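You operate a simulated robot arm through the tools that you are given. There is no shell and no other tool.

You are at the controls of a simulated robot arm. One attempt, no reset.

## Task
Change the green-stud shaft's extensions to match the length card.
Fine: tighten the shaft stand knob first, slacken it after; take the old extension off to a free pin; sockets sit on studs of their colour; leave the other knob.

Only the result counts: the job must be done as asked and must still hold three seconds after the hand-in. Knocking over, shifting, dropping, spilling or breaking anything else fails it.

## Robot
A 5-joint arm with a two-finger parallel gripper, fixed in place. Base frame: the origin is on the floor under the middle of its stand, x ahead of it, y to its left, z up. Lengths are in m, angles in rad, forces in N, time in s.
It reaches about 1.134 m from its shoulder. Its first joint turns from -2.601 to 2.601 rad. Payload 1.57 kg.
Tool frame: the origin (TCP) lies between the finger pads and is the grasp point; the fingertips stand 0.03 m ahead of it; z points along the fingers, y is the line along which they close. The gripper opens to 0.11 m. The fingers are 0.024 m wide and 0.012 m thick; the gripper's body (0.048 by 0.112 m) begins 0.078 m behind the TCP.
Orientation is told as [roll, pitch, yaw] about the base's x, y, z axes, in that order, counted from this pose: with the fingers straight down and closing along the base's y, the tool's x points along the base's -x, its y along +y and its z along -z.

## Interface
- The arm moves only by the tool arm_command. Its argument "deltas" is a list of rows, each an object (a shift or turn left out is 0, a gripper value left out holds the last) with "offset": the shift along the base's x, y, z in mm, a list of three; "rot": the turn, a rotation vector about the base's x, y, z in rad, a list of three; "claw": the gripper command, from -1 (shut) to 1 (fully open), values between in proportion. In form: [{"offset": [dx, dy, dz], "rot": [wx, wy, wz], "claw": claw}, ...]. A call has 1 to 20 rows; each row shifts and turns the commanded pose from where the row before left it. Each row takes 0.2 s and may step no farther than 0.05 m and 0.15 rad from the row before; otherwise, or with a gripper value out of range, the whole call is refused. A pose out of reach is approached as far as the arm can. The call stops where the force on the tool passes 40 N (or 10 N more than at its start, if that is more) or the arm is blocked; 0.2 s more then pass. The fingers move at their own pace (about 0.072 m/s each) and stop on an object; they squeeze with about 29 N. The grip force told is the motor's: it shows also when the fingers shut on nothing. Time passes only in rows, and 0.2 s behind the last, so rows that do not move let the fingers close. It gives the time, the measured TCP pose, the force on the tool (base axes), the opening and the grip force at its end, in the units of the frame above (readings bear some noise), with the torque about the TCP (base axes, N m) and any sound that the robot's microphone picked up.
- Cameras (640 x 400 px; columns grow to the right, rows downward): "scene" is fixed at [0.4056, -0.6501, 1.6238]; the picture's right is [1.00, -0.04, 0.00], its down [-0.03, -0.96, -0.29] and it looks along [0.01, 0.29, -0.96] (base axes); focal length 365 px, centre (320, 200). "wrist" rides on the gripper at [0.07, 0.016, -0.141] in the tool frame; the picture's right is [-0.23, 0.97, 0.00], its down [-0.86, -0.20, -0.48] and it looks along [-0.47, -0.11, 0.88] (tool axes); focal length 222 px, centre (320, 200). There is no depth. A picture from a camera that has moved, and an enlarged one, comes with that camera's place and axes in the base frame and with its lens. The place of the scene camera against the robot may be out by one fixed shift of up to 0.018 m in any direction.
- get_image(camera): a new picture of that camera. The clock stands still meanwhile.
- raise_lower(by): slides the trunk up (or, below 0, down) by that many m; the arm rides with it, the base frame stays. It gives what a move gives, with no picture.
- zoom(camera, box): a new picture of the part [left, top, right, bottom] of that camera's present view, enlarged. The clock stands still meanwhile.
- hand_in(): hands the job in; it is judged then, once.

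Nothing tells you positions but the pictures and the camera data. Unless the task says otherwise, let go and move clear before handing in.

The tools are called after ">>>" as a command line: name --argument value ..., lists and objects as JSON in quotes. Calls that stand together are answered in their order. arm_command: Moves the arm, as the interface text tells. Its arguments: {"type":"object","properties":{"deltas":{"type":"array","items":{"type":"object","properties":{"offset":{"type":"array","items":{"type":"number"}},"rot":{"type":"array","items":{"type":"number"}},"claw":{"type":"number"}}}}},"required":["deltas"]} The other tools are called the same way: raise_lower (by) moves the trunk up or down; get_image (camera) takes a picture; zoom (camera, box) takes an enlarged picture of a part of a camera's view; hand_in () hands the job in.

At the start:

```text
clock: 0.0
tool_pos: [0.2031, -0.5537, 1.1555]
orientation: [0.0, -0.001, 0.001]
contact_force: [0.0, 1.2, 0.5]
torque: [0.02, 0.01, -0.03]
width: 0.1099
grasp_force: 0.0
trunk travel left (down, up): [-0.889, 0.081]
```

scene: 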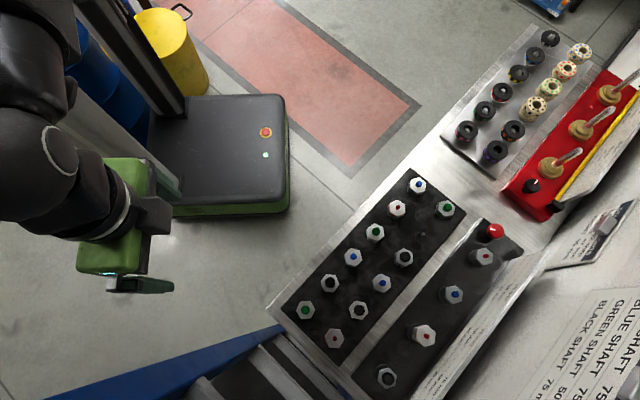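
wrist: 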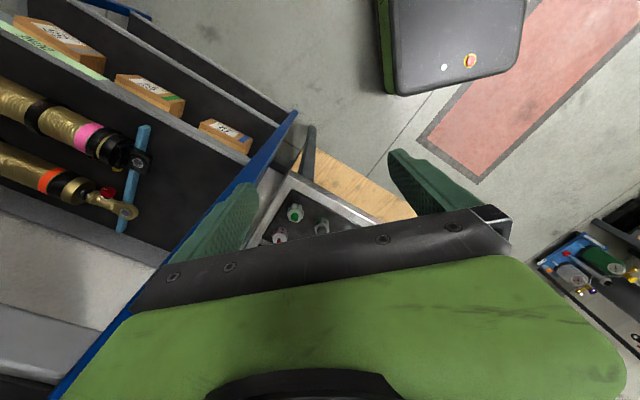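

I see a bench with a dark pin rack (hex sockets with coloured tops), a darker stand strip with a red knob, and a length card at lower right. I'll zoom in on these parts before moving.

>>> zoom --camera "scene" --box '[260, 160, 540, 400]'

>>> zoom --camera "scene" --box '[480, 200, 640, 400]'

>>> zoom --camera "scene" --box '[430, 20, 640, 220]'

```text
1.67 times, centred on (400, 280) of scene
camera zoom: at [0.4056, -0.6501, 1.6238], right [1.0, -0.04, 0.0], down [-0.03, -0.96, -0.29], along [0.01, 0.29, -0.96], focal length 608 px, centre (187, 67)
```

zoom: 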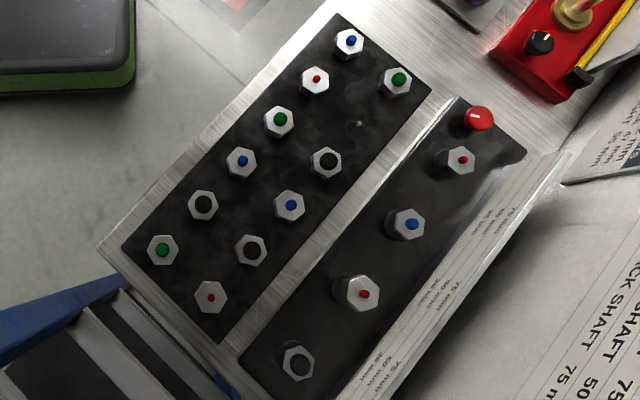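

```text
2.00 times, centred on (560, 300) of scene
camera zoom: at [0.4056, -0.6501, 1.6238], right [1.0, -0.04, 0.0], down [-0.03, -0.96, -0.29], along [0.01, 0.29, -0.96], focal length 729 px, centre (-160, 0)
```

zoom: 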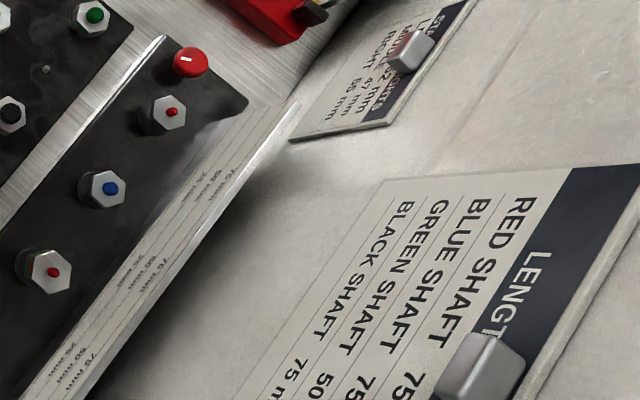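

```text
2.00 times, centred on (535, 120) of scene
camera zoom: at [0.4056, -0.6501, 1.6238], right [1.0, -0.04, 0.0], down [-0.03, -0.96, -0.29], along [0.01, 0.29, -0.96], focal length 729 px, centre (-110, 360)
```

zoom: 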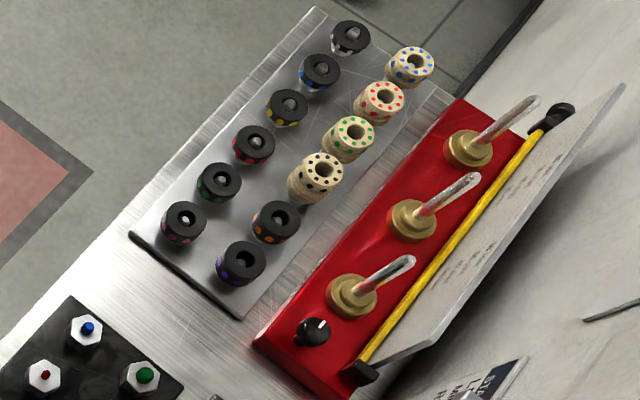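

The rack of hex extensions seems to be around (0.38…0.65, -0.65…-0.45) at z≈0.88, and the length card is near (0.92, -0.72). I'll move forward at height so the wrist camera can read the card and see the stand.

>>> arm_command --deltas '[{"offset": [40, 0, 0]}, {"offset": [40, 0, 0]}, {"offset": [40, 0, 0]}, {"offset": [40, 0, 0]}, {"offset": [40, 0, 0]}, {"offset": [40, 0, 0]}]'

>>> get_image --camera "wrist"

>>> get_image --camera "scene"

```text
clock: 1.4
tool_pos: [0.4458, -0.5532, 1.1561]
orientation: [0.001, 0.0, 0.0]
contact_force: [0.0, -0.2, 0.2]
torque: [0.01, 0.02, 0.01]
width: 0.1099
grasp_force: 0.1
out of reach, approached as far as the arm can: row 5
trunk travel left (down, up): [-0.889, 0.081]
```

```text
taken
camera wrist: at [0.3779, -0.5363, 1.2972], right [0.23, 0.97, 0.0], down [0.86, -0.2, 0.48], along [0.47, -0.11, -0.88], focal length 222 px, centre (320, 200)
```

wrist: 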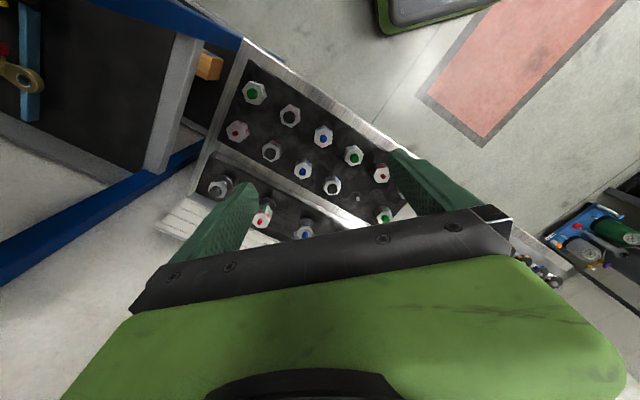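

```text
taken
```

scene: 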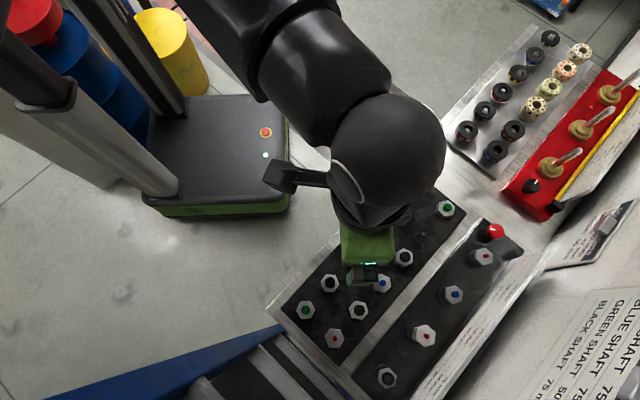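

The arm has moved over the rack, and its finger-down reach is limited here. I'll zoom in on the card in the scene view and on the rack and stand from the wrist.

>>> zoom --camera "scene" --box '[560, 290, 640, 400]'

>>> zoom --camera "wrist" --box '[170, 40, 430, 250]'

>>> zoom --camera "scene" --box '[340, 210, 530, 400]'

```text
3.64 times, centred on (600, 345) of scene
camera zoom: at [0.4056, -0.6501, 1.6238], right [1.0, -0.04, 0.0], down [-0.03, -0.96, -0.29], along [0.01, 0.29, -0.96], focal length 1326 px, centre (-698, -327)
```

zoom: 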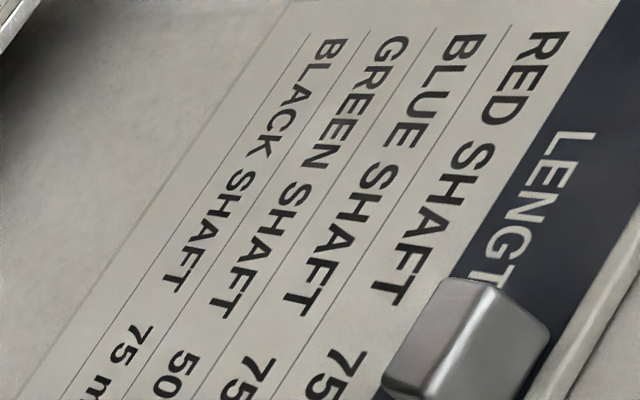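

```text
1.90 times, centred on (300, 145) of wrist
camera zoom: at [0.3779, -0.5363, 1.2972], right [0.23, 0.97, 0.0], down [0.86, -0.2, 0.48], along [0.47, -0.11, -0.88], focal length 423 px, centre (358, 305)
```

zoom: 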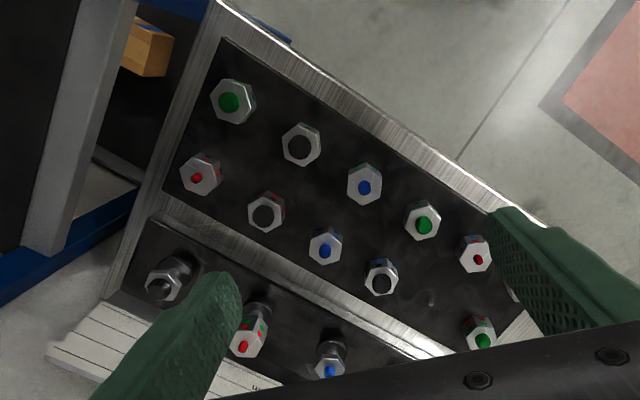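

```text
2.11 times, centred on (435, 305) of scene
camera zoom: at [0.4056, -0.6501, 1.6238], right [1.0, -0.04, 0.0], down [-0.03, -0.96, -0.29], along [0.01, 0.29, -0.96], focal length 768 px, centre (78, -21)
```

zoom: 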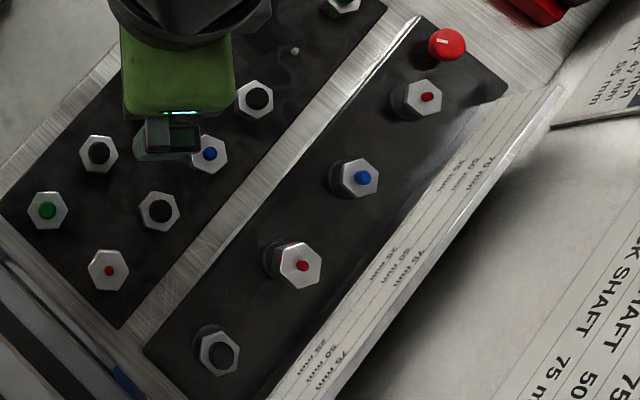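

The card reads: red 75, blue 75, green 50, black 75, so the green shaft must be 50 mm. The arm is nearly stretched because the shoulder is high, so I'll lower the trunk in steps, lift the tool back up each time, and then look at the stand from the side.

>>> raise_lower --by -0.1

>>> arm_command --deltas '[{"offset": [0, 0, 40]}, {"offset": [0, 0, 40]}, {"offset": [0, 0, 40]}]'

>>> get_image --camera "scene"

```text
clock: 2.7
tool_pos: [0.4454, -0.5535, 1.0562]
orientation: [-0.001, 0.0, -0.001]
contact_force: [-0.2, -1.0, 0.2]
torque: [0.0, 0.0, 0.01]
width: 0.1101
grasp_force: 0.0
trunk travel left (down, up): [-0.789, 0.181]
```

```text
clock: 3.5
tool_pos: [0.4451, -0.5524, 1.0563]
orientation: [0.0, 0.001, 0.0]
contact_force: [0.5, -0.7, -0.4]
torque: [-0.01, -0.03, 0.0]
width: 0.1102
grasp_force: 0.1
out of reach, approached as far as the arm can: row 1, 2, 3
trunk travel left (down, up): [-0.789, 0.181]
```

```text
taken
```

scene: 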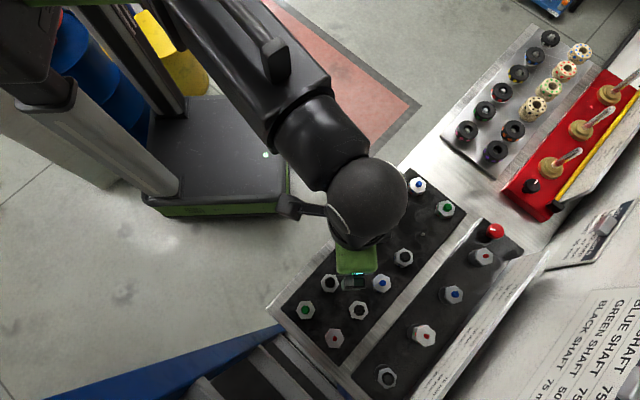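

The arm can't go up any further from here, so a higher trunk with the arm lower should give more outward reach. I'll raise the trunk by 0.15, bring the tool down by the same amount, and test the reach outward. Everything tall is below about 0.95.

>>> raise_lower --by 0.15

>>> arm_command --deltas '[{"offset": [0, 0, -40]}, {"offset": [0, 0, -40]}, {"offset": [0, 0, -40]}, {"offset": [40, 0, 0]}, {"offset": [40, 0, 0]}, {"offset": [40, 0, 0]}, {"offset": [40, 0, 0]}]'

>>> get_image --camera "wrist"

>>> get_image --camera "scene"

```text
clock: 5.3
tool_pos: [0.4454, -0.5525, 1.2061]
orientation: [0.0, 0.001, 0.001]
contact_force: [-0.4, -0.4, -0.3]
torque: [0.02, -0.02, -0.01]
width: 0.11
grasp_force: 0.0
trunk travel left (down, up): [-0.939, 0.031]
```

```text
clock: 6.9
tool_pos: [0.6082, -0.5531, 1.2054]
orientation: [-0.001, 0.0, 0.0]
contact_force: [-0.3, 0.3, 0.0]
torque: [-0.01, 0.01, -0.01]
width: 0.11
grasp_force: 0.1
out of reach, approached as far as the arm can: row 1, 2, 3
trunk travel left (down, up): [-0.939, 0.031]
```

```text
taken
camera wrist: at [0.5386, -0.5373, 1.3471], right [0.23, 0.97, 0.0], down [0.86, -0.2, 0.48], along [0.47, -0.11, -0.88], focal length 222 px, centre (320, 200)
```

wrist: 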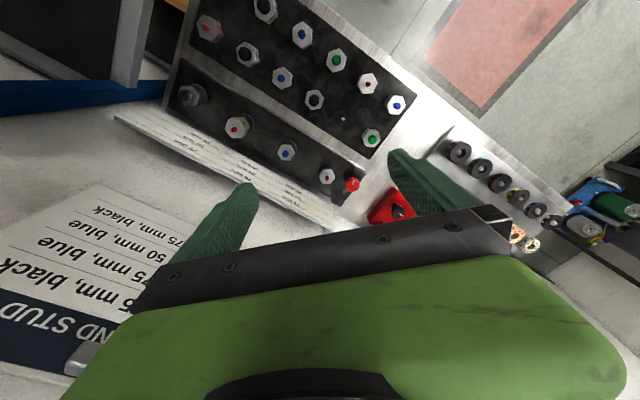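

```text
taken
```

scene: 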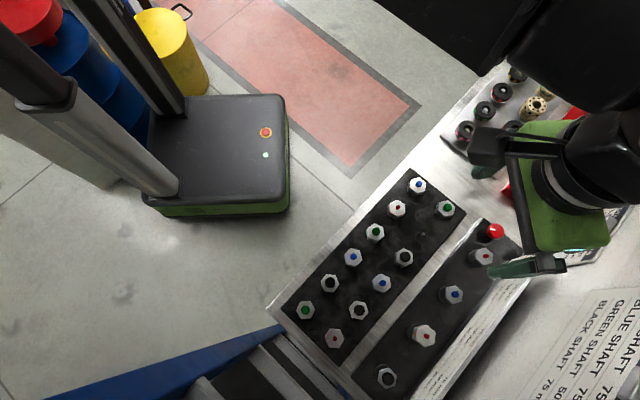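

The arm works like a SCARA: the trunk alone sets the height, and the arm moves horizontally. The card also names a final stud colour ("... AND STUD"), so I'll zoom in to read it.

>>> zoom --camera "wrist" --box '[0, 180, 240, 380]'

>>> zoom --camera "wrist" --box '[160, 60, 400, 220]'

>>> zoom --camera "wrist" --box '[180, 0, 420, 120]'

```text
2.00 times, centred on (120, 280) of wrist
camera zoom: at [0.5386, -0.5373, 1.3471], right [0.23, 0.97, 0.0], down [0.86, -0.2, 0.48], along [0.47, -0.11, -0.88], focal length 444 px, centre (720, 40)
```

zoom: 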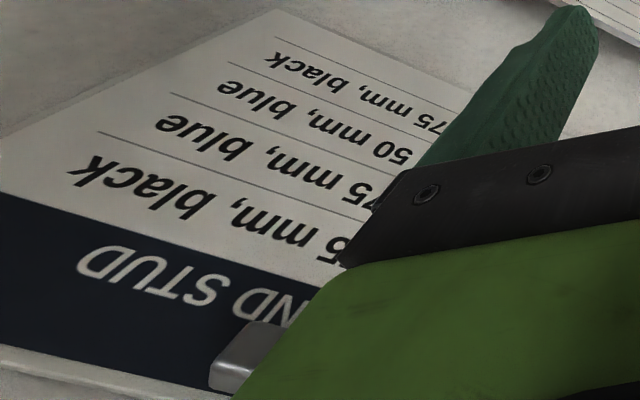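

```text
2.50 times, centred on (280, 140) of wrist
camera zoom: at [0.5386, -0.5373, 1.3471], right [0.23, 0.97, 0.0], down [0.86, -0.2, 0.48], along [0.47, -0.11, -0.88], focal length 555 px, centre (420, 350)
```

zoom: 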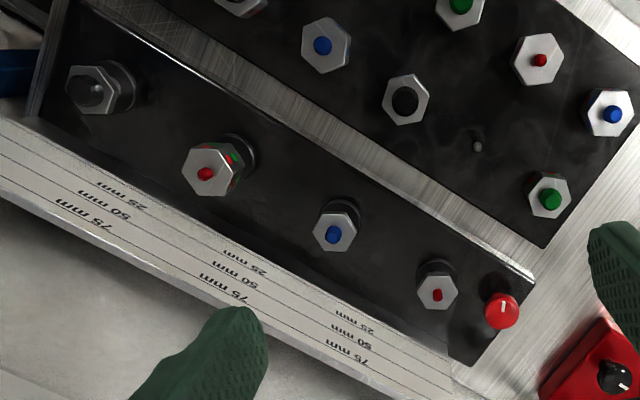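

```text
2.67 times, centred on (300, 60) of wrist
camera zoom: at [0.5386, -0.5373, 1.3471], right [0.23, 0.97, 0.0], down [0.86, -0.2, 0.48], along [0.47, -0.11, -0.88], focal length 592 px, centre (373, 573)
```

zoom: 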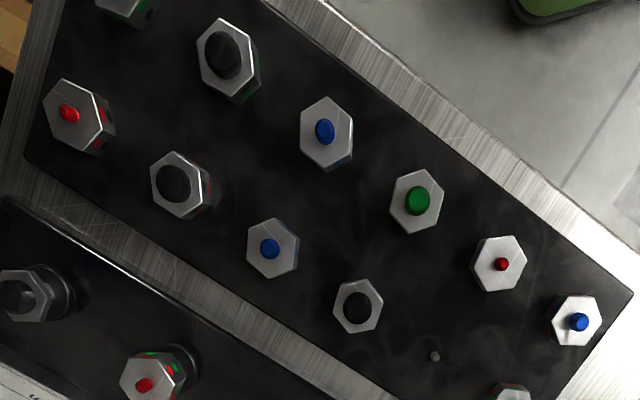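

The card reads "LENGTH AND STUD": GREEN SHAFT → 50 mm, blue stud on top. Next I'll find out whether the wrist can tilt, to get side views of the colour marks on the extensions.

>>> arm_command --deltas '[{"rot": [0, -0.1, 0]}, {"rot": [0, -0.1, 0]}]'

>>> arm_command --deltas '[{"rot": [0, 0.1, 0]}, {"rot": [0, 0.1, 0]}, {"rot": [-0.1, 0, 0]}, {"rot": [-0.1, 0, 0]}]'

```text
clock: 7.5
tool_pos: [0.6061, -0.5524, 1.2103]
orientation: [0.001, -0.203, 0.0]
contact_force: [0.7, 0.5, -0.1]
torque: [0.0, 0.01, -0.01]
width: 0.1098
grasp_force: 0.1
out of reach, approached as far as the arm can: row 2
trunk travel left (down, up): [-0.939, 0.031]
```

```text
clock: 8.5
tool_pos: [0.6063, -0.5497, 1.2105]
orientation: [-0.201, -0.002, 0.0]
contact_force: [1.4, -0.7, -0.5]
torque: [-0.02, 0.03, 0.0]
width: 0.11
grasp_force: 0.1
out of reach, approached as far as the arm can: row 1
trunk travel left (down, up): [-0.939, 0.031]
```

The wrist tilts freely, so side views are possible. I'll level it, yaw toward the bench depth direction (the bench sits at 45°), back off toward the robot side, and then tilt to look at the rack and stand from the side.

>>> arm_command --deltas '[{"rot": [0.1, 0, 0]}, {"rot": [0.1, 0, 0]}, {"offset": [-35, 21, 0], "rot": [0, 0, -0.131]}, {"offset": [-35, 21, 0], "rot": [0, 0, -0.131]}, {"offset": [-35, 21, 0], "rot": [0, 0, -0.131]}, {"offset": [-35, 21, 0], "rot": [0, 0, -0.131]}, {"offset": [-35, 21, 0], "rot": [0, 0, -0.131]}, {"offset": [-35, 21, 0], "rot": [0, 0, -0.131]}]'

>>> get_image --camera "wrist"

```text
clock: 10.3
tool_pos: [0.3916, -0.4265, 1.2056]
orientation: [-0.001, 0.001, -0.788]
contact_force: [-0.5, 0.1, 0.2]
torque: [0.01, 0.0, -0.01]
width: 0.11
grasp_force: 0.1
out of reach, approached as far as the arm can: row 3
trunk travel left (down, up): [-0.939, 0.031]
```

```text
taken
camera wrist: at [0.3546, -0.3652, 1.3475], right [0.85, 0.53, 0.0], down [0.46, -0.75, 0.48], along [0.25, -0.41, -0.88], focal length 222 px, centre (320, 200)
```

wrist: 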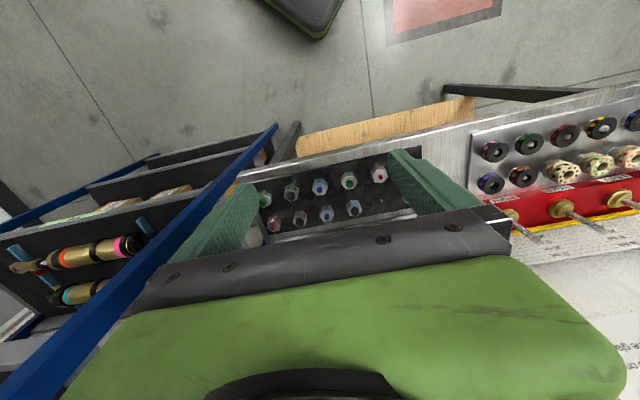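

The rack shows between the fingers. I'll tilt outward and lower the trunk for a closer side-on view.

>>> arm_command --deltas '[{"rot": [-0.085, -0.085, 0]}, {"rot": [-0.085, -0.085, 0]}, {"rot": [-0.085, -0.085, 0]}, {"rot": [-0.085, -0.085, 0]}]'

>>> raise_lower --by -0.15

>>> get_image --camera "wrist"

>>> get_image --camera "scene"

```text
clock: 11.3
tool_pos: [0.4476, -0.4945, 1.2329]
orientation: [-0.001, -0.479, -0.784]
contact_force: [-0.3, -1.0, 0.3]
torque: [0.0, 0.02, 0.02]
width: 0.1099
grasp_force: 0.1
out of reach, approached as far as the arm can: row 1, 2, 3, 4
trunk travel left (down, up): [-0.939, 0.031]
```

```text
clock: 13.0
tool_pos: [0.447, -0.4921, 1.0826]
orientation: [0.001, -0.478, -0.786]
contact_force: [-0.1, -1.1, 0.2]
torque: [0.01, -0.02, 0.0]
width: 0.1097
grasp_force: 0.1
trunk travel left (down, up): [-0.789, 0.181]
```

```text
taken
camera wrist: at [0.3693, -0.3908, 1.1762], right [0.83, 0.55, 0.11], down [0.24, -0.52, 0.82], along [0.5, -0.65, -0.57], focal length 222 px, centre (320, 200)
```

wrist: 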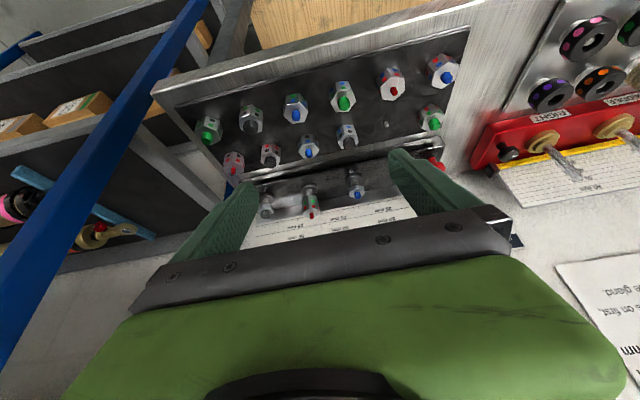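

```text
taken
```

scene: 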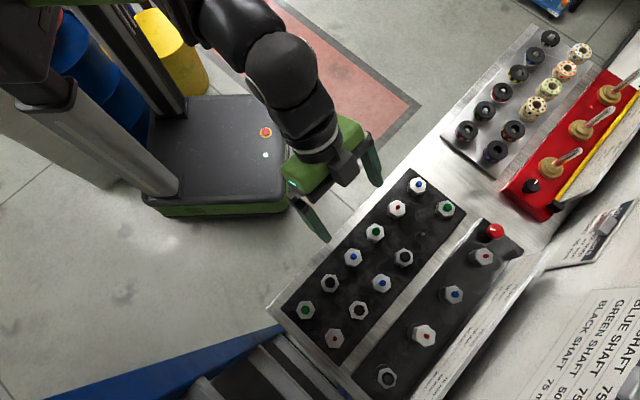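

Good side view. Zooming into the rack, stand and the other card.

>>> zoom --camera "wrist" --box '[190, 60, 330, 230]'

>>> zoom --camera "wrist" --box '[310, 30, 470, 180]'

>>> zoom --camera "wrist" --box '[540, 240, 640, 400]'

>>> zoom --camera "wrist" --box '[240, 150, 400, 240]'

```text
2.35 times, centred on (260, 145) of wrist
camera zoom: at [0.3693, -0.3908, 1.1762], right [0.83, 0.55, 0.11], down [0.24, -0.52, 0.82], along [0.5, -0.65, -0.57], focal length 523 px, centre (461, 329)
```

zoom: 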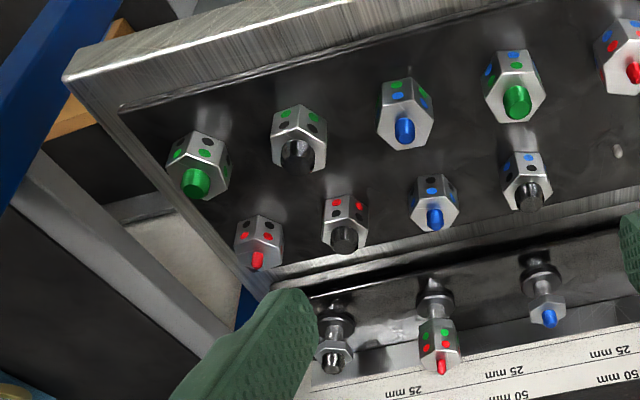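

```text
2.67 times, centred on (390, 105) of wrist
camera zoom: at [0.3693, -0.3908, 1.1762], right [0.83, 0.55, 0.11], down [0.24, -0.52, 0.82], along [0.5, -0.65, -0.57], focal length 592 px, centre (133, 453)
```

zoom: 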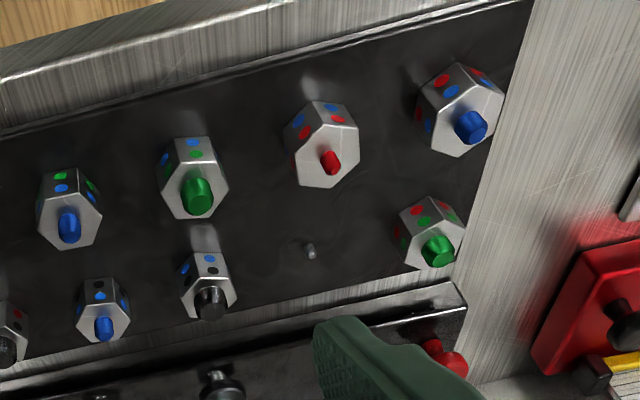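

```text
2.50 times, centred on (590, 320) of wrist
camera zoom: at [0.3693, -0.3908, 1.1762], right [0.83, 0.55, 0.11], down [0.24, -0.52, 0.82], along [0.5, -0.65, -0.57], focal length 555 px, centre (-355, -100)
```

zoom: 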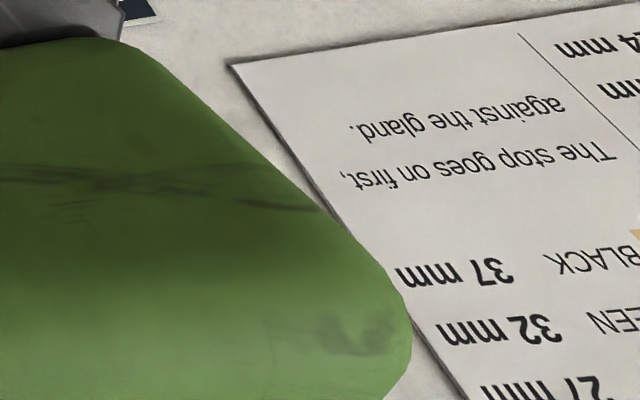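

```text
4.00 times, centred on (320, 195) of wrist
camera zoom: at [0.3693, -0.3908, 1.1762], right [0.83, 0.55, 0.11], down [0.24, -0.52, 0.82], along [0.5, -0.65, -0.57], focal length 888 px, centre (320, 220)
```

zoom: 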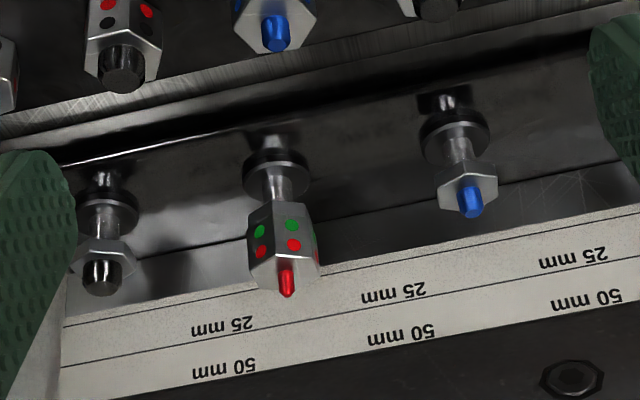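

Each extension has two dots: the one by the stud is the stud colour and the lower one is the socket colour. The green shaft now carries a green→red extension of about 25 mm. I need to measure the other extensions' lengths, so I'll go lower and look more horizontally.

>>> arm_command --deltas '[{"offset": [-30, 30, 0]}, {"offset": [-30, 30, 0], "rot": [-0.07, -0.07, 0]}, {"offset": [-30, 30, 0], "rot": [-0.07, -0.07, 0]}, {"offset": [-20, 20, 0], "rot": [-0.07, -0.07, 0]}]'

>>> raise_lower --by -0.12

>>> get_image --camera "wrist"

>>> get_image --camera "scene"

```text
clock: 14.0
tool_pos: [0.4626, -0.5507, 1.1239]
orientation: [0.002, -0.776, -0.787]
contact_force: [0.5, 0.1, -0.5]
torque: [0.02, 0.03, -0.01]
width: 0.11
grasp_force: 0.1
out of reach, approached as far as the arm can: row 1, 2, 3, 4
trunk travel left (down, up): [-0.789, 0.181]
```

```text
clock: 15.5
tool_pos: [0.464, -0.5506, 1.0035]
orientation: [0.003, -0.774, -0.785]
contact_force: [-0.2, -0.2, 0.3]
torque: [0.0, -0.03, -0.02]
width: 0.1099
grasp_force: 0.0
trunk travel left (down, up): [-0.669, 0.301]
```

```text
taken
camera wrist: at [0.3702, -0.4329, 1.0562], right [0.8, 0.57, 0.16], down [0.05, -0.34, 0.94], along [0.59, -0.75, -0.3], focal length 222 px, centre (320, 200)
```

wrist: 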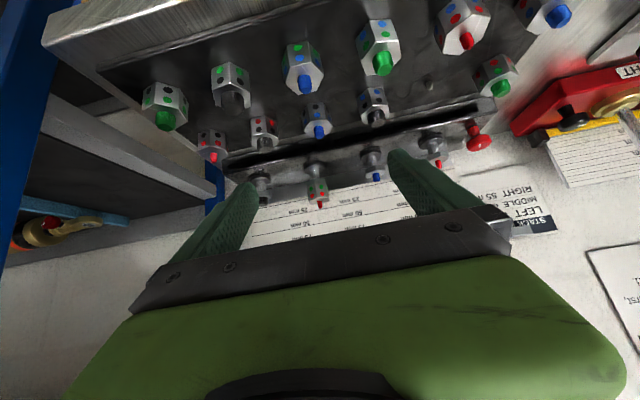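

```text
taken
```

scene: 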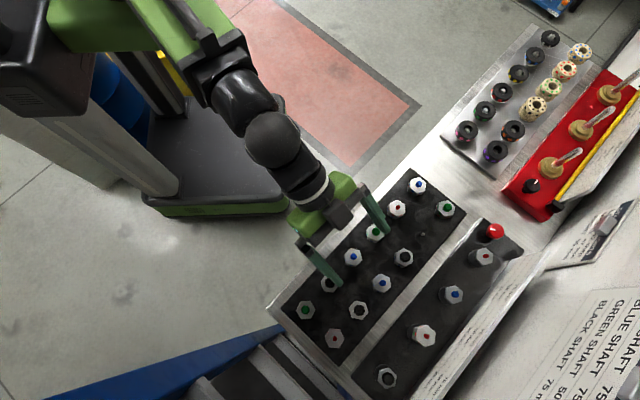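

Good low view. Zooming to measure extension lengths.

>>> zoom --camera "wrist" --box '[130, 20, 330, 220]'

>>> zoom --camera "wrist" --box '[270, 0, 400, 140]'

>>> zoom --camera "wrist" --box '[240, 110, 400, 230]'

>>> zoom --camera "wrist" --box '[400, 0, 600, 180]'

```text
2.00 times, centred on (230, 120) of wrist
camera zoom: at [0.3702, -0.4329, 1.0562], right [0.8, 0.57, 0.16], down [0.05, -0.34, 0.94], along [0.59, -0.75, -0.3], focal length 444 px, centre (500, 360)
```

zoom: 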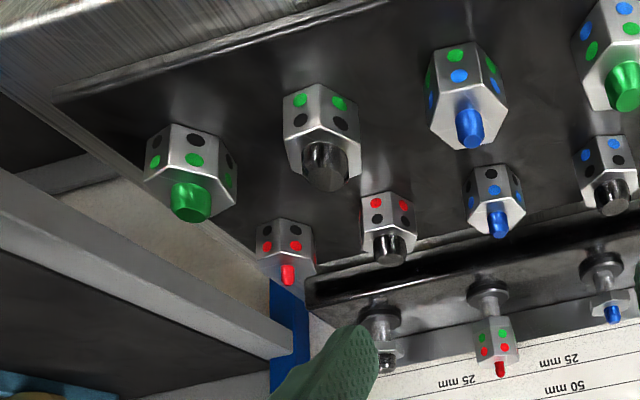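

```text
2.86 times, centred on (335, 70) of wrist
camera zoom: at [0.3702, -0.4329, 1.0562], right [0.8, 0.57, 0.16], down [0.05, -0.34, 0.94], along [0.59, -0.75, -0.3], focal length 635 px, centre (277, 571)
```

zoom: 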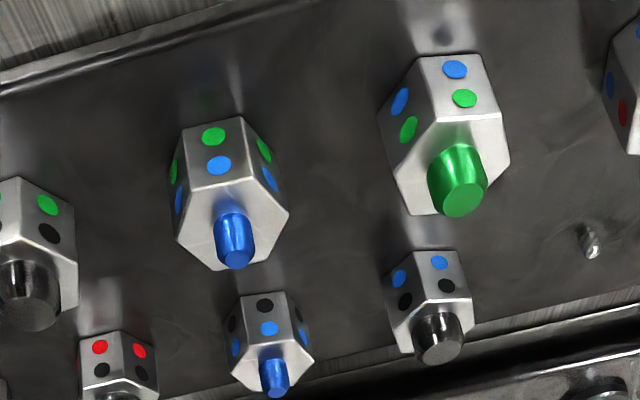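

```text
3.33 times, centred on (320, 170) of wrist
camera zoom: at [0.3702, -0.4329, 1.0562], right [0.8, 0.57, 0.16], down [0.05, -0.34, 0.94], along [0.59, -0.75, -0.3], focal length 740 px, centre (320, 300)
```

zoom: 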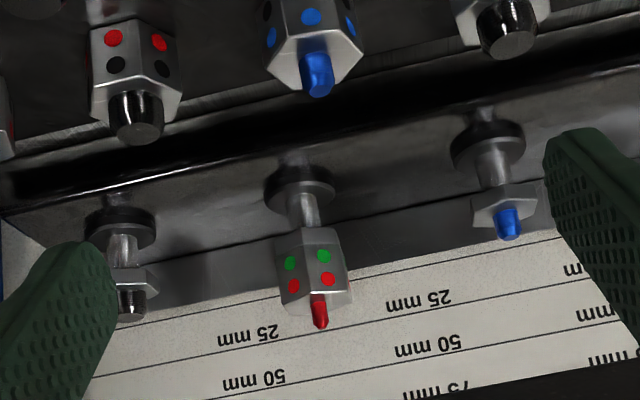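

```text
2.22 times, centred on (500, 90) of wrist
camera zoom: at [0.3702, -0.4329, 1.0562], right [0.8, 0.57, 0.16], down [0.05, -0.34, 0.94], along [0.59, -0.75, -0.3], focal length 494 px, centre (-80, 444)
```

zoom: 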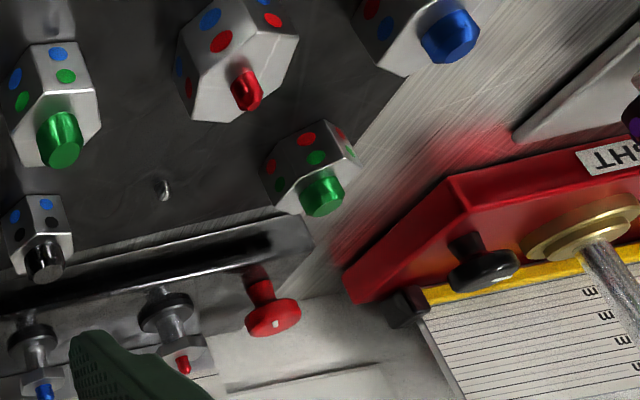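

All rack extensions look alike in length. I'll zoom in harder on the current one, two on the rack and the scale to compare.

>>> zoom --camera "wrist" --box '[295, 155, 345, 215]'

>>> zoom --camera "wrist" --box '[240, 90, 340, 150]'

>>> zoom --camera "wrist" --box '[200, 30, 330, 110]'

```text
6.67 times, centred on (320, 185) of wrist
camera zoom: at [0.3702, -0.4329, 1.0562], right [0.8, 0.57, 0.16], down [0.05, -0.34, 0.94], along [0.59, -0.75, -0.3], focal length 1481 px, centre (320, 300)
```

zoom: 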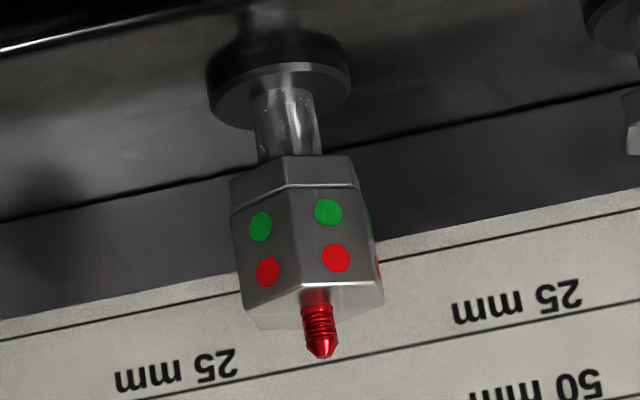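

```text
6.40 times, centred on (290, 120) of wrist
camera zoom: at [0.3702, -0.4329, 1.0562], right [0.8, 0.57, 0.16], down [0.05, -0.34, 0.94], along [0.59, -0.75, -0.3], focal length 1422 px, centre (512, 712)
```

zoom: 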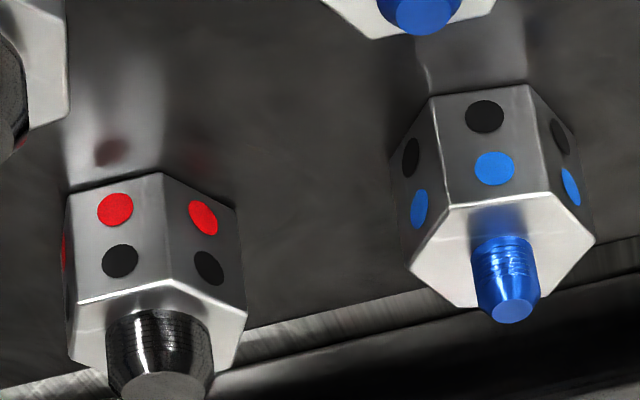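

```text
4.92 times, centred on (265, 70) of wrist
camera zoom: at [0.3702, -0.4329, 1.0562], right [0.8, 0.57, 0.16], down [0.05, -0.34, 0.94], along [0.59, -0.75, -0.3], focal length 1094 px, centre (591, 840)
```

zoom: 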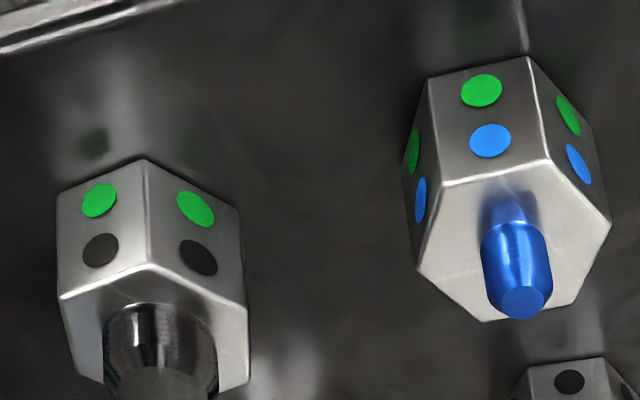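

The bodies all look the same, about 25 mm each, matching the scale spacing. So green needs two extensions: green→black (front row, 2nd) and black→blue (back row, 3rd), for 50 mm with a blue stud on top. The old green→red goes to the free pin (back row, 5th). I'll raise and level the hand, then head for the red knob.

>>> raise_lower --by 0.17

>>> arm_command --deltas '[{"rot": [0.0915, 0.0915, 0]}, {"rot": [0.0915, 0.0915, 0]}, {"rot": [0.0915, 0.0915, 0]}, {"rot": [0.0915, 0.0915, 0]}, {"rot": [0.0915, 0.0915, 0]}, {"rot": [0.0915, 0.0915, 0]}]'

```text
clock: 17.4
tool_pos: [0.464, -0.5506, 1.1752]
orientation: [0.003, -0.773, -0.786]
contact_force: [-0.4, 0.1, 2.0]
torque: [0.01, -0.01, 0.03]
width: 0.11
grasp_force: 0.1
trunk travel left (down, up): [-0.839, 0.131]
```

```text
clock: 18.9
tool_pos: [0.4621, -0.5499, 1.1052]
orientation: [0.001, 0.006, -0.786]
contact_force: [0.9, -0.4, 0.3]
torque: [0.01, 0.0, -0.01]
width: 0.1101
grasp_force: 0.1
out of reach, approached as far as the arm can: row 1, 2, 3, 4, 5
trunk travel left (down, up): [-0.839, 0.131]
```

Level now. Moving above the red knob.

>>> arm_command --deltas '[{"offset": [37, 5, 0]}, {"offset": [37, 5, 0]}, {"offset": [37, 5, 0]}, {"offset": [37, 5, 0]}, {"offset": [37, 5, 0]}, {"offset": [37, 5, 0]}, {"offset": [37, 5, 0]}, {"offset": [37, 5, 0]}]'

>>> get_image --camera "wrist"

>>> get_image --camera "scene"

```text
clock: 20.6
tool_pos: [0.7585, -0.5101, 1.1051]
orientation: [0.0, 0.003, -0.786]
contact_force: [0.1, 0.1, -0.2]
torque: [-0.01, 0.02, 0.0]
width: 0.1101
grasp_force: 0.1
trunk travel left (down, up): [-0.839, 0.131]
```

```text
taken
camera wrist: at [0.7209, -0.4486, 1.2473], right [0.85, 0.53, 0.0], down [0.46, -0.75, 0.48], along [0.25, -0.4, -0.88], focal length 222 px, centre (320, 200)
```

wrist: 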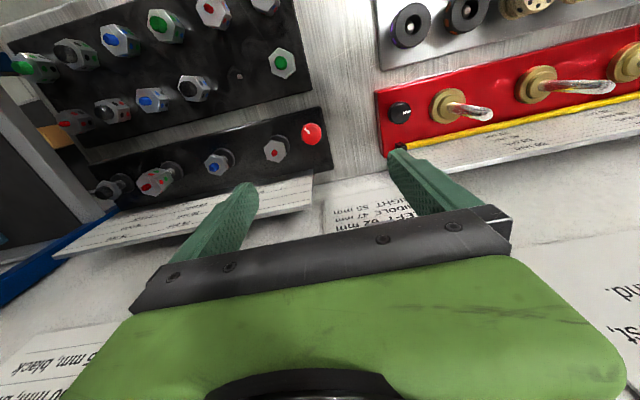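

```text
taken
```

scene: 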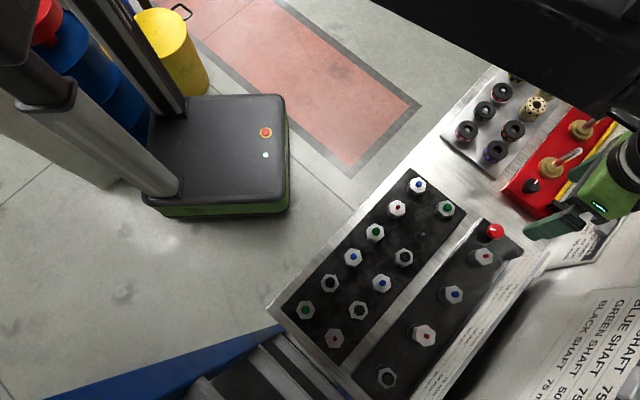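

Knob triangulates to about (0.746, -0.515), top z ≈ 0.915. I'll zoom for detail.

>>> zoom --camera "wrist" --box '[250, 90, 350, 190]'

>>> zoom --camera "scene" --box '[460, 205, 530, 275]'

```text
4.00 times, centred on (300, 140) of wrist
camera zoom: at [0.7209, -0.4486, 1.2473], right [0.85, 0.53, 0.0], down [0.46, -0.75, 0.48], along [0.25, -0.4, -0.88], focal length 888 px, centre (400, 440)
```

zoom: 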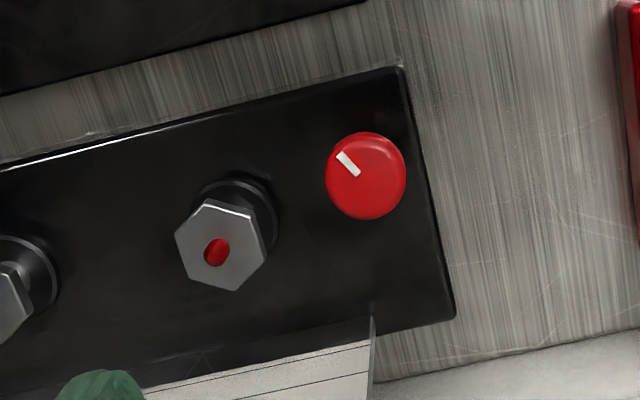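

```text
5.71 times, centred on (495, 240) of scene
camera zoom: at [0.4056, -0.6501, 1.6238], right [1.0, -0.04, 0.0], down [-0.03, -0.96, -0.29], along [0.01, 0.29, -0.96], focal length 2084 px, centre (-680, -29)
```

zoom: 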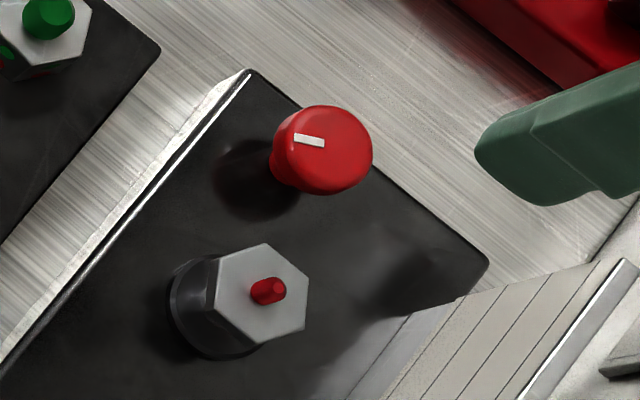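

The knob is a smooth cap about 35 mm in diameter, with the stand surface at z≈0.88. I'll centre on it, set a narrower opening, lower by 0.1 and check.

>>> arm_command --deltas '[{"offset": [-12.5, -4.7, 0], "claw": -0.02}, {"claw": -0.02}, {"claw": -0.02}, {"claw": -0.02}]'

>>> raise_lower --by -0.1

>>> get_image --camera "wrist"

>>> zoom --camera "wrist" --box '[260, 110, 380, 210]'

```text
clock: 21.6
tool_pos: [0.7448, -0.5122, 1.1048]
orientation: [0.0, 0.003, -0.785]
contact_force: [1.0, -0.9, -0.3]
torque: [0.01, 0.0, 0.02]
width: 0.0539
grasp_force: 0.2
trunk travel left (down, up): [-0.839, 0.131]
```

```text
clock: 23.0
tool_pos: [0.7456, -0.5128, 1.0062]
orientation: [-0.001, 0.002, -0.785]
contact_force: [-0.9, -0.2, 0.5]
torque: [0.0, -0.03, -0.01]
width: 0.0538
grasp_force: 0.1
trunk travel left (down, up): [-0.739, 0.231]
```

```text
taken
camera wrist: at [0.708, -0.4521, 1.1476], right [0.85, 0.53, 0.0], down [0.46, -0.75, 0.48], along [0.25, -0.4, -0.88], focal length 222 px, centre (320, 200)
```

wrist: 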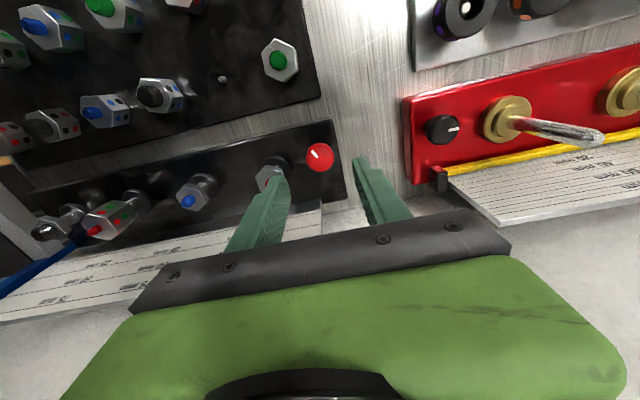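

```text
4.00 times, centred on (320, 160) of wrist
camera zoom: at [0.708, -0.4521, 1.1476], right [0.85, 0.53, 0.0], down [0.46, -0.75, 0.48], along [0.25, -0.4, -0.88], focal length 888 px, centre (320, 360)
```

zoom: 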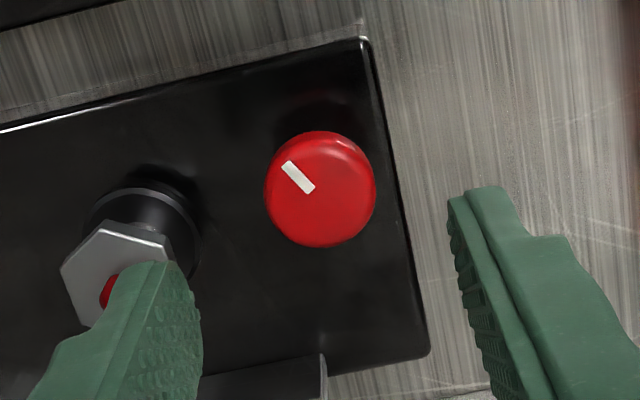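

The knob is centred to within about 1 mm. To stay clear of the red shaft beside it, I'll yaw by about +60° before descending, which also leaves room to turn clockwise.

>>> arm_command --deltas '[{"rot": [0, 0, 0.15]}, {"rot": [0, 0, 0.15]}, {"rot": [0, 0, 0.15]}, {"rot": [0, 0, 0.15]}, {"rot": [0, 0, 0.15]}, {"rot": [0, 0, 0.15]}, {"rot": [0, 0, 0.15]}]'

>>> get_image --camera "wrist"

>>> zoom --camera "wrist" --box '[260, 110, 380, 210]'

>>> get_image --camera "scene"

```text
clock: 24.6
tool_pos: [0.7453, -0.5141, 1.0062]
orientation: [-0.002, 0.001, 0.268]
contact_force: [0.6, 0.1, 0.4]
torque: [0.02, -0.02, -0.01]
width: 0.0537
grasp_force: 0.0
trunk travel left (down, up): [-0.739, 0.231]
```

```text
taken
camera wrist: at [0.6744, -0.5159, 1.1475], right [-0.04, 1.0, 0.0], down [0.88, 0.03, 0.48], along [0.48, 0.02, -0.88], focal length 222 px, centre (320, 200)
```

wrist: 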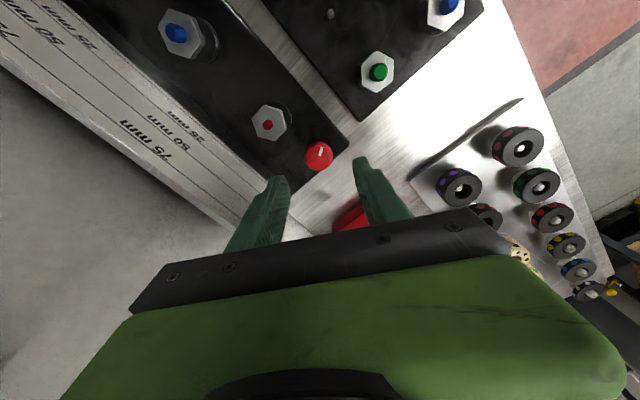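

```text
4.00 times, centred on (320, 160) of wrist
camera zoom: at [0.6744, -0.5159, 1.1475], right [-0.04, 1.0, 0.0], down [0.88, 0.03, 0.48], along [0.48, 0.02, -0.88], focal length 888 px, centre (320, 360)
```

zoom: 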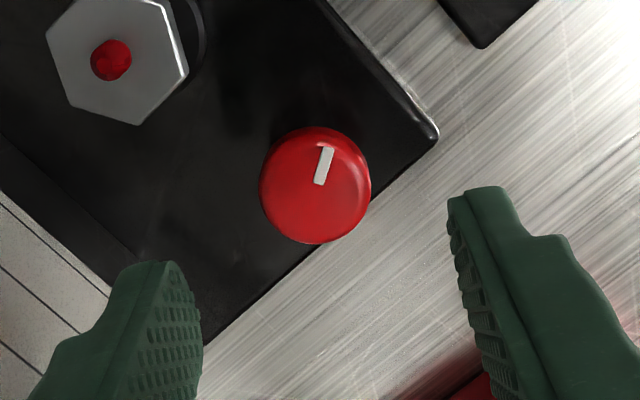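

```text
taken
```

scene: 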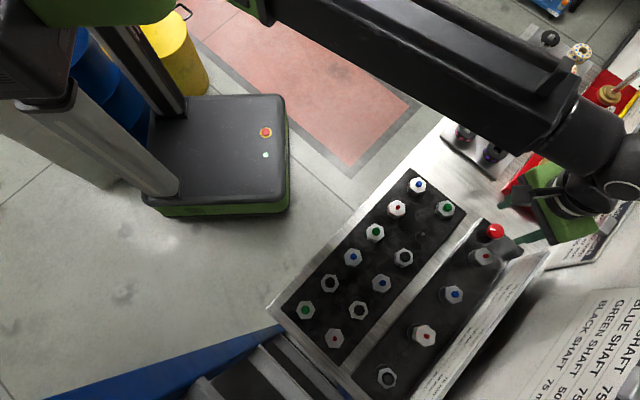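

Knob still centred. The scale board is vertical with its top at ≈0.98, so the gripper body clears it. I'll descend to TCP z≈0.925 and grip the knob.

>>> arm_command --deltas '[{"offset": [0.6, -0.6, 0]}]'

>>> raise_lower --by -0.06

>>> raise_lower --by -0.02

>>> get_image --camera "wrist"

>>> zoom --camera "wrist" --box '[240, 110, 400, 240]'

```text
clock: 25.0
tool_pos: [0.746, -0.5131, 1.0064]
orientation: [-0.001, 0.002, 0.265]
contact_force: [0.4, 1.1, 0.3]
torque: [0.0, -0.01, 0.03]
width: 0.0538
grasp_force: 0.1
trunk travel left (down, up): [-0.739, 0.231]
```

```text
clock: 26.0
tool_pos: [0.7452, -0.5136, 0.9468]
orientation: [0.0, 0.001, 0.265]
contact_force: [-0.2, -0.1, 0.4]
torque: [0.01, -0.04, 0.01]
width: 0.054
grasp_force: 0.1
trunk travel left (down, up): [-0.679, 0.291]
```

```text
clock: 26.6
tool_pos: [0.7446, -0.5134, 0.926]
orientation: [0.0, 0.001, 0.263]
contact_force: [-0.4, 1.0, 0.6]
torque: [-0.02, 0.0, 0.03]
width: 0.054
grasp_force: 0.0
trunk travel left (down, up): [-0.659, 0.311]
```

```text
taken
camera wrist: at [0.6746, -0.5155, 1.0676], right [-0.03, 1.0, 0.0], down [0.88, 0.03, 0.48], along [0.48, 0.02, -0.88], focal length 222 px, centre (320, 200)
```

wrist: 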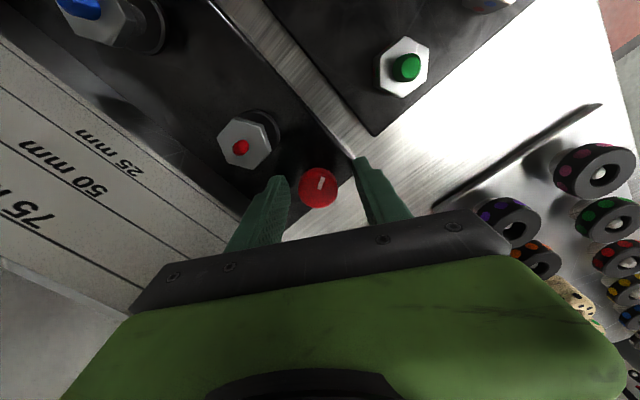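

```text
3.08 times, centred on (320, 175) of wrist
camera zoom: at [0.6746, -0.5155, 1.0676], right [-0.03, 1.0, 0.0], down [0.88, 0.03, 0.48], along [0.48, 0.02, -0.88], focal length 684 px, centre (320, 277)
```

zoom: 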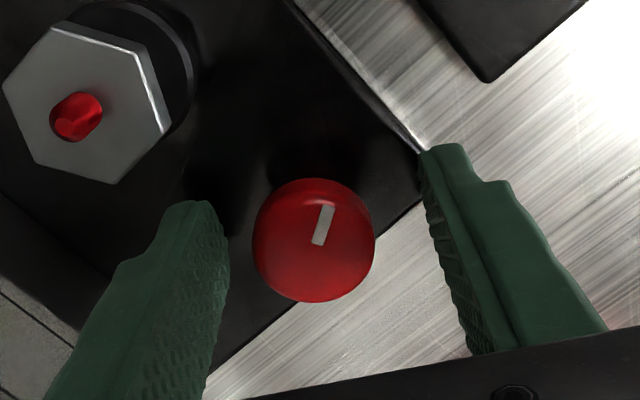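

Knob lies between the fingers, with the tips about 19 mm below its top. Closing on it.

>>> arm_command --deltas '[{"claw": -1}, {"claw": -1}, {"claw": -1}, {"claw": -1}]'

>>> zoom --camera "wrist" --box '[240, 110, 400, 240]'

```text
clock: 27.6
tool_pos: [0.7453, -0.5154, 0.9255]
orientation: [-0.001, 0.001, 0.264]
contact_force: [10.8, -18.4, 9.2]
torque: [-0.31, -0.18, -0.05]
width: 0.0289
grasp_force: 39.0
trunk travel left (down, up): [-0.659, 0.311]
```

```text
3.08 times, centred on (320, 175) of wrist
camera zoom: at [0.6749, -0.517, 1.067], right [-0.03, 1.0, 0.0], down [0.88, 0.03, 0.48], along [0.48, 0.02, -0.88], focal length 684 px, centre (320, 277)
```

zoom: 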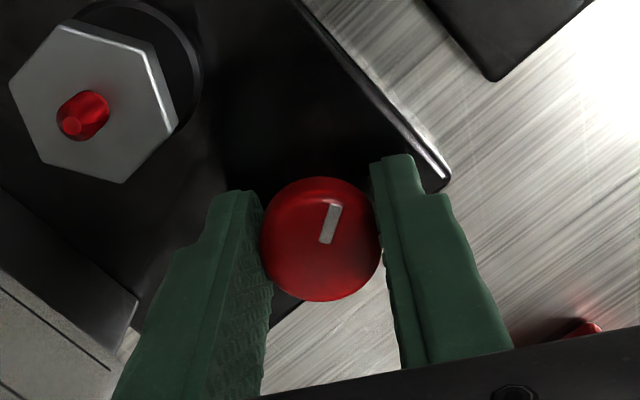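

The grip holds at 29 mm with some side load, so I'll ease the hand toward the knob's centre.

>>> arm_command --deltas '[{"offset": [1.0, -1.5, 0]}, {}]'

```text
clock: 28.2
tool_pos: [0.7458, -0.5153, 0.9251]
orientation: [0.003, 0.004, 0.265]
contact_force: [-1.5, -4.8, 0.2]
torque: [0.1, -0.27, -0.02]
width: 0.0288
grasp_force: 38.6
trunk travel left (down, up): [-0.659, 0.311]
```

Side load is mostly gone. Now turning clockwise (seen from above) in small steps, watching torque and sound.

>>> arm_command --deltas '[{"rot": [0, 0, -0.1]}, {"rot": [0, 0, -0.1]}, {"rot": [0, 0, -0.1]}]'

>>> zoom --camera "wrist" --box '[240, 110, 400, 240]'

```text
clock: 29.1
tool_pos: [0.7468, -0.5147, 0.9269]
orientation: [0.003, 0.003, -0.039]
contact_force: [-8.7, -0.3, -4.8]
torque: [0.03, 0.23, -0.01]
width: 0.0289
grasp_force: 38.4
trunk travel left (down, up): [-0.659, 0.311]
```

```text
3.08 times, centred on (320, 175) of wrist
camera zoom: at [0.6777, -0.4959, 1.0676], right [0.26, 0.96, 0.0], down [0.85, -0.23, 0.48], along [0.46, -0.13, -0.88], focal length 684 px, centre (320, 277)
```

zoom: 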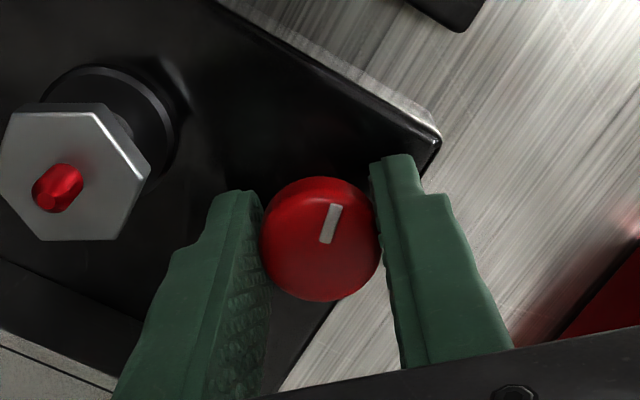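

The knob turns freely with the hand. Continuing clockwise.

>>> arm_command --deltas '[{"rot": [0, 0, -0.1]}, {"rot": [0, 0, -0.1]}, {"rot": [0, 0, -0.1]}, {"rot": [0, 0, -0.1]}]'

>>> arm_command --deltas '[{"rot": [0, 0, -0.1]}, {"rot": [0, 0, -0.1]}, {"rot": [0, 0, -0.1]}, {"rot": [0, 0, -0.1]}]'

>>> zoom --camera "wrist" --box '[240, 110, 400, 240]'

```text
clock: 30.1
tool_pos: [0.7457, -0.5153, 0.9257]
orientation: [0.002, 0.006, -0.439]
contact_force: [-18.3, 11.9, -16.3]
torque: [0.08, -0.01, 0.02]
width: 0.029
grasp_force: 38.8
trunk travel left (down, up): [-0.659, 0.311]
```

```text
clock: 31.1
tool_pos: [0.7467, -0.5156, 0.9267]
orientation: [0.0, 0.005, -0.837]
contact_force: [-9.7, 11.4, -11.3]
torque: [0.43, 0.33, 0.02]
width: 0.0288
grasp_force: 38.7
trunk travel left (down, up): [-0.659, 0.311]
```

```text
3.08 times, centred on (320, 175) of wrist
camera zoom: at [0.7122, -0.4521, 1.0676], right [0.88, 0.48, 0.0], down [0.42, -0.77, 0.48], along [0.23, -0.42, -0.88], focal length 684 px, centre (320, 277)
```

zoom: 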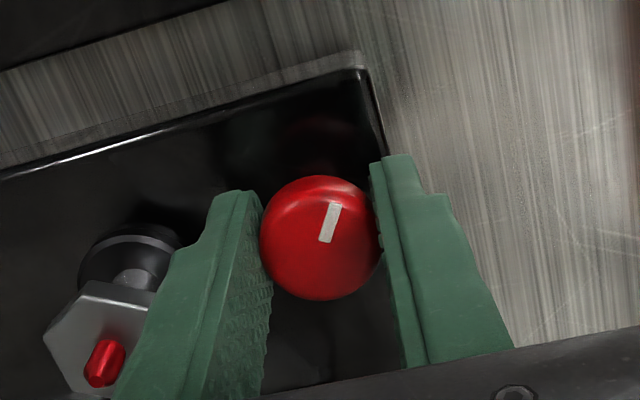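

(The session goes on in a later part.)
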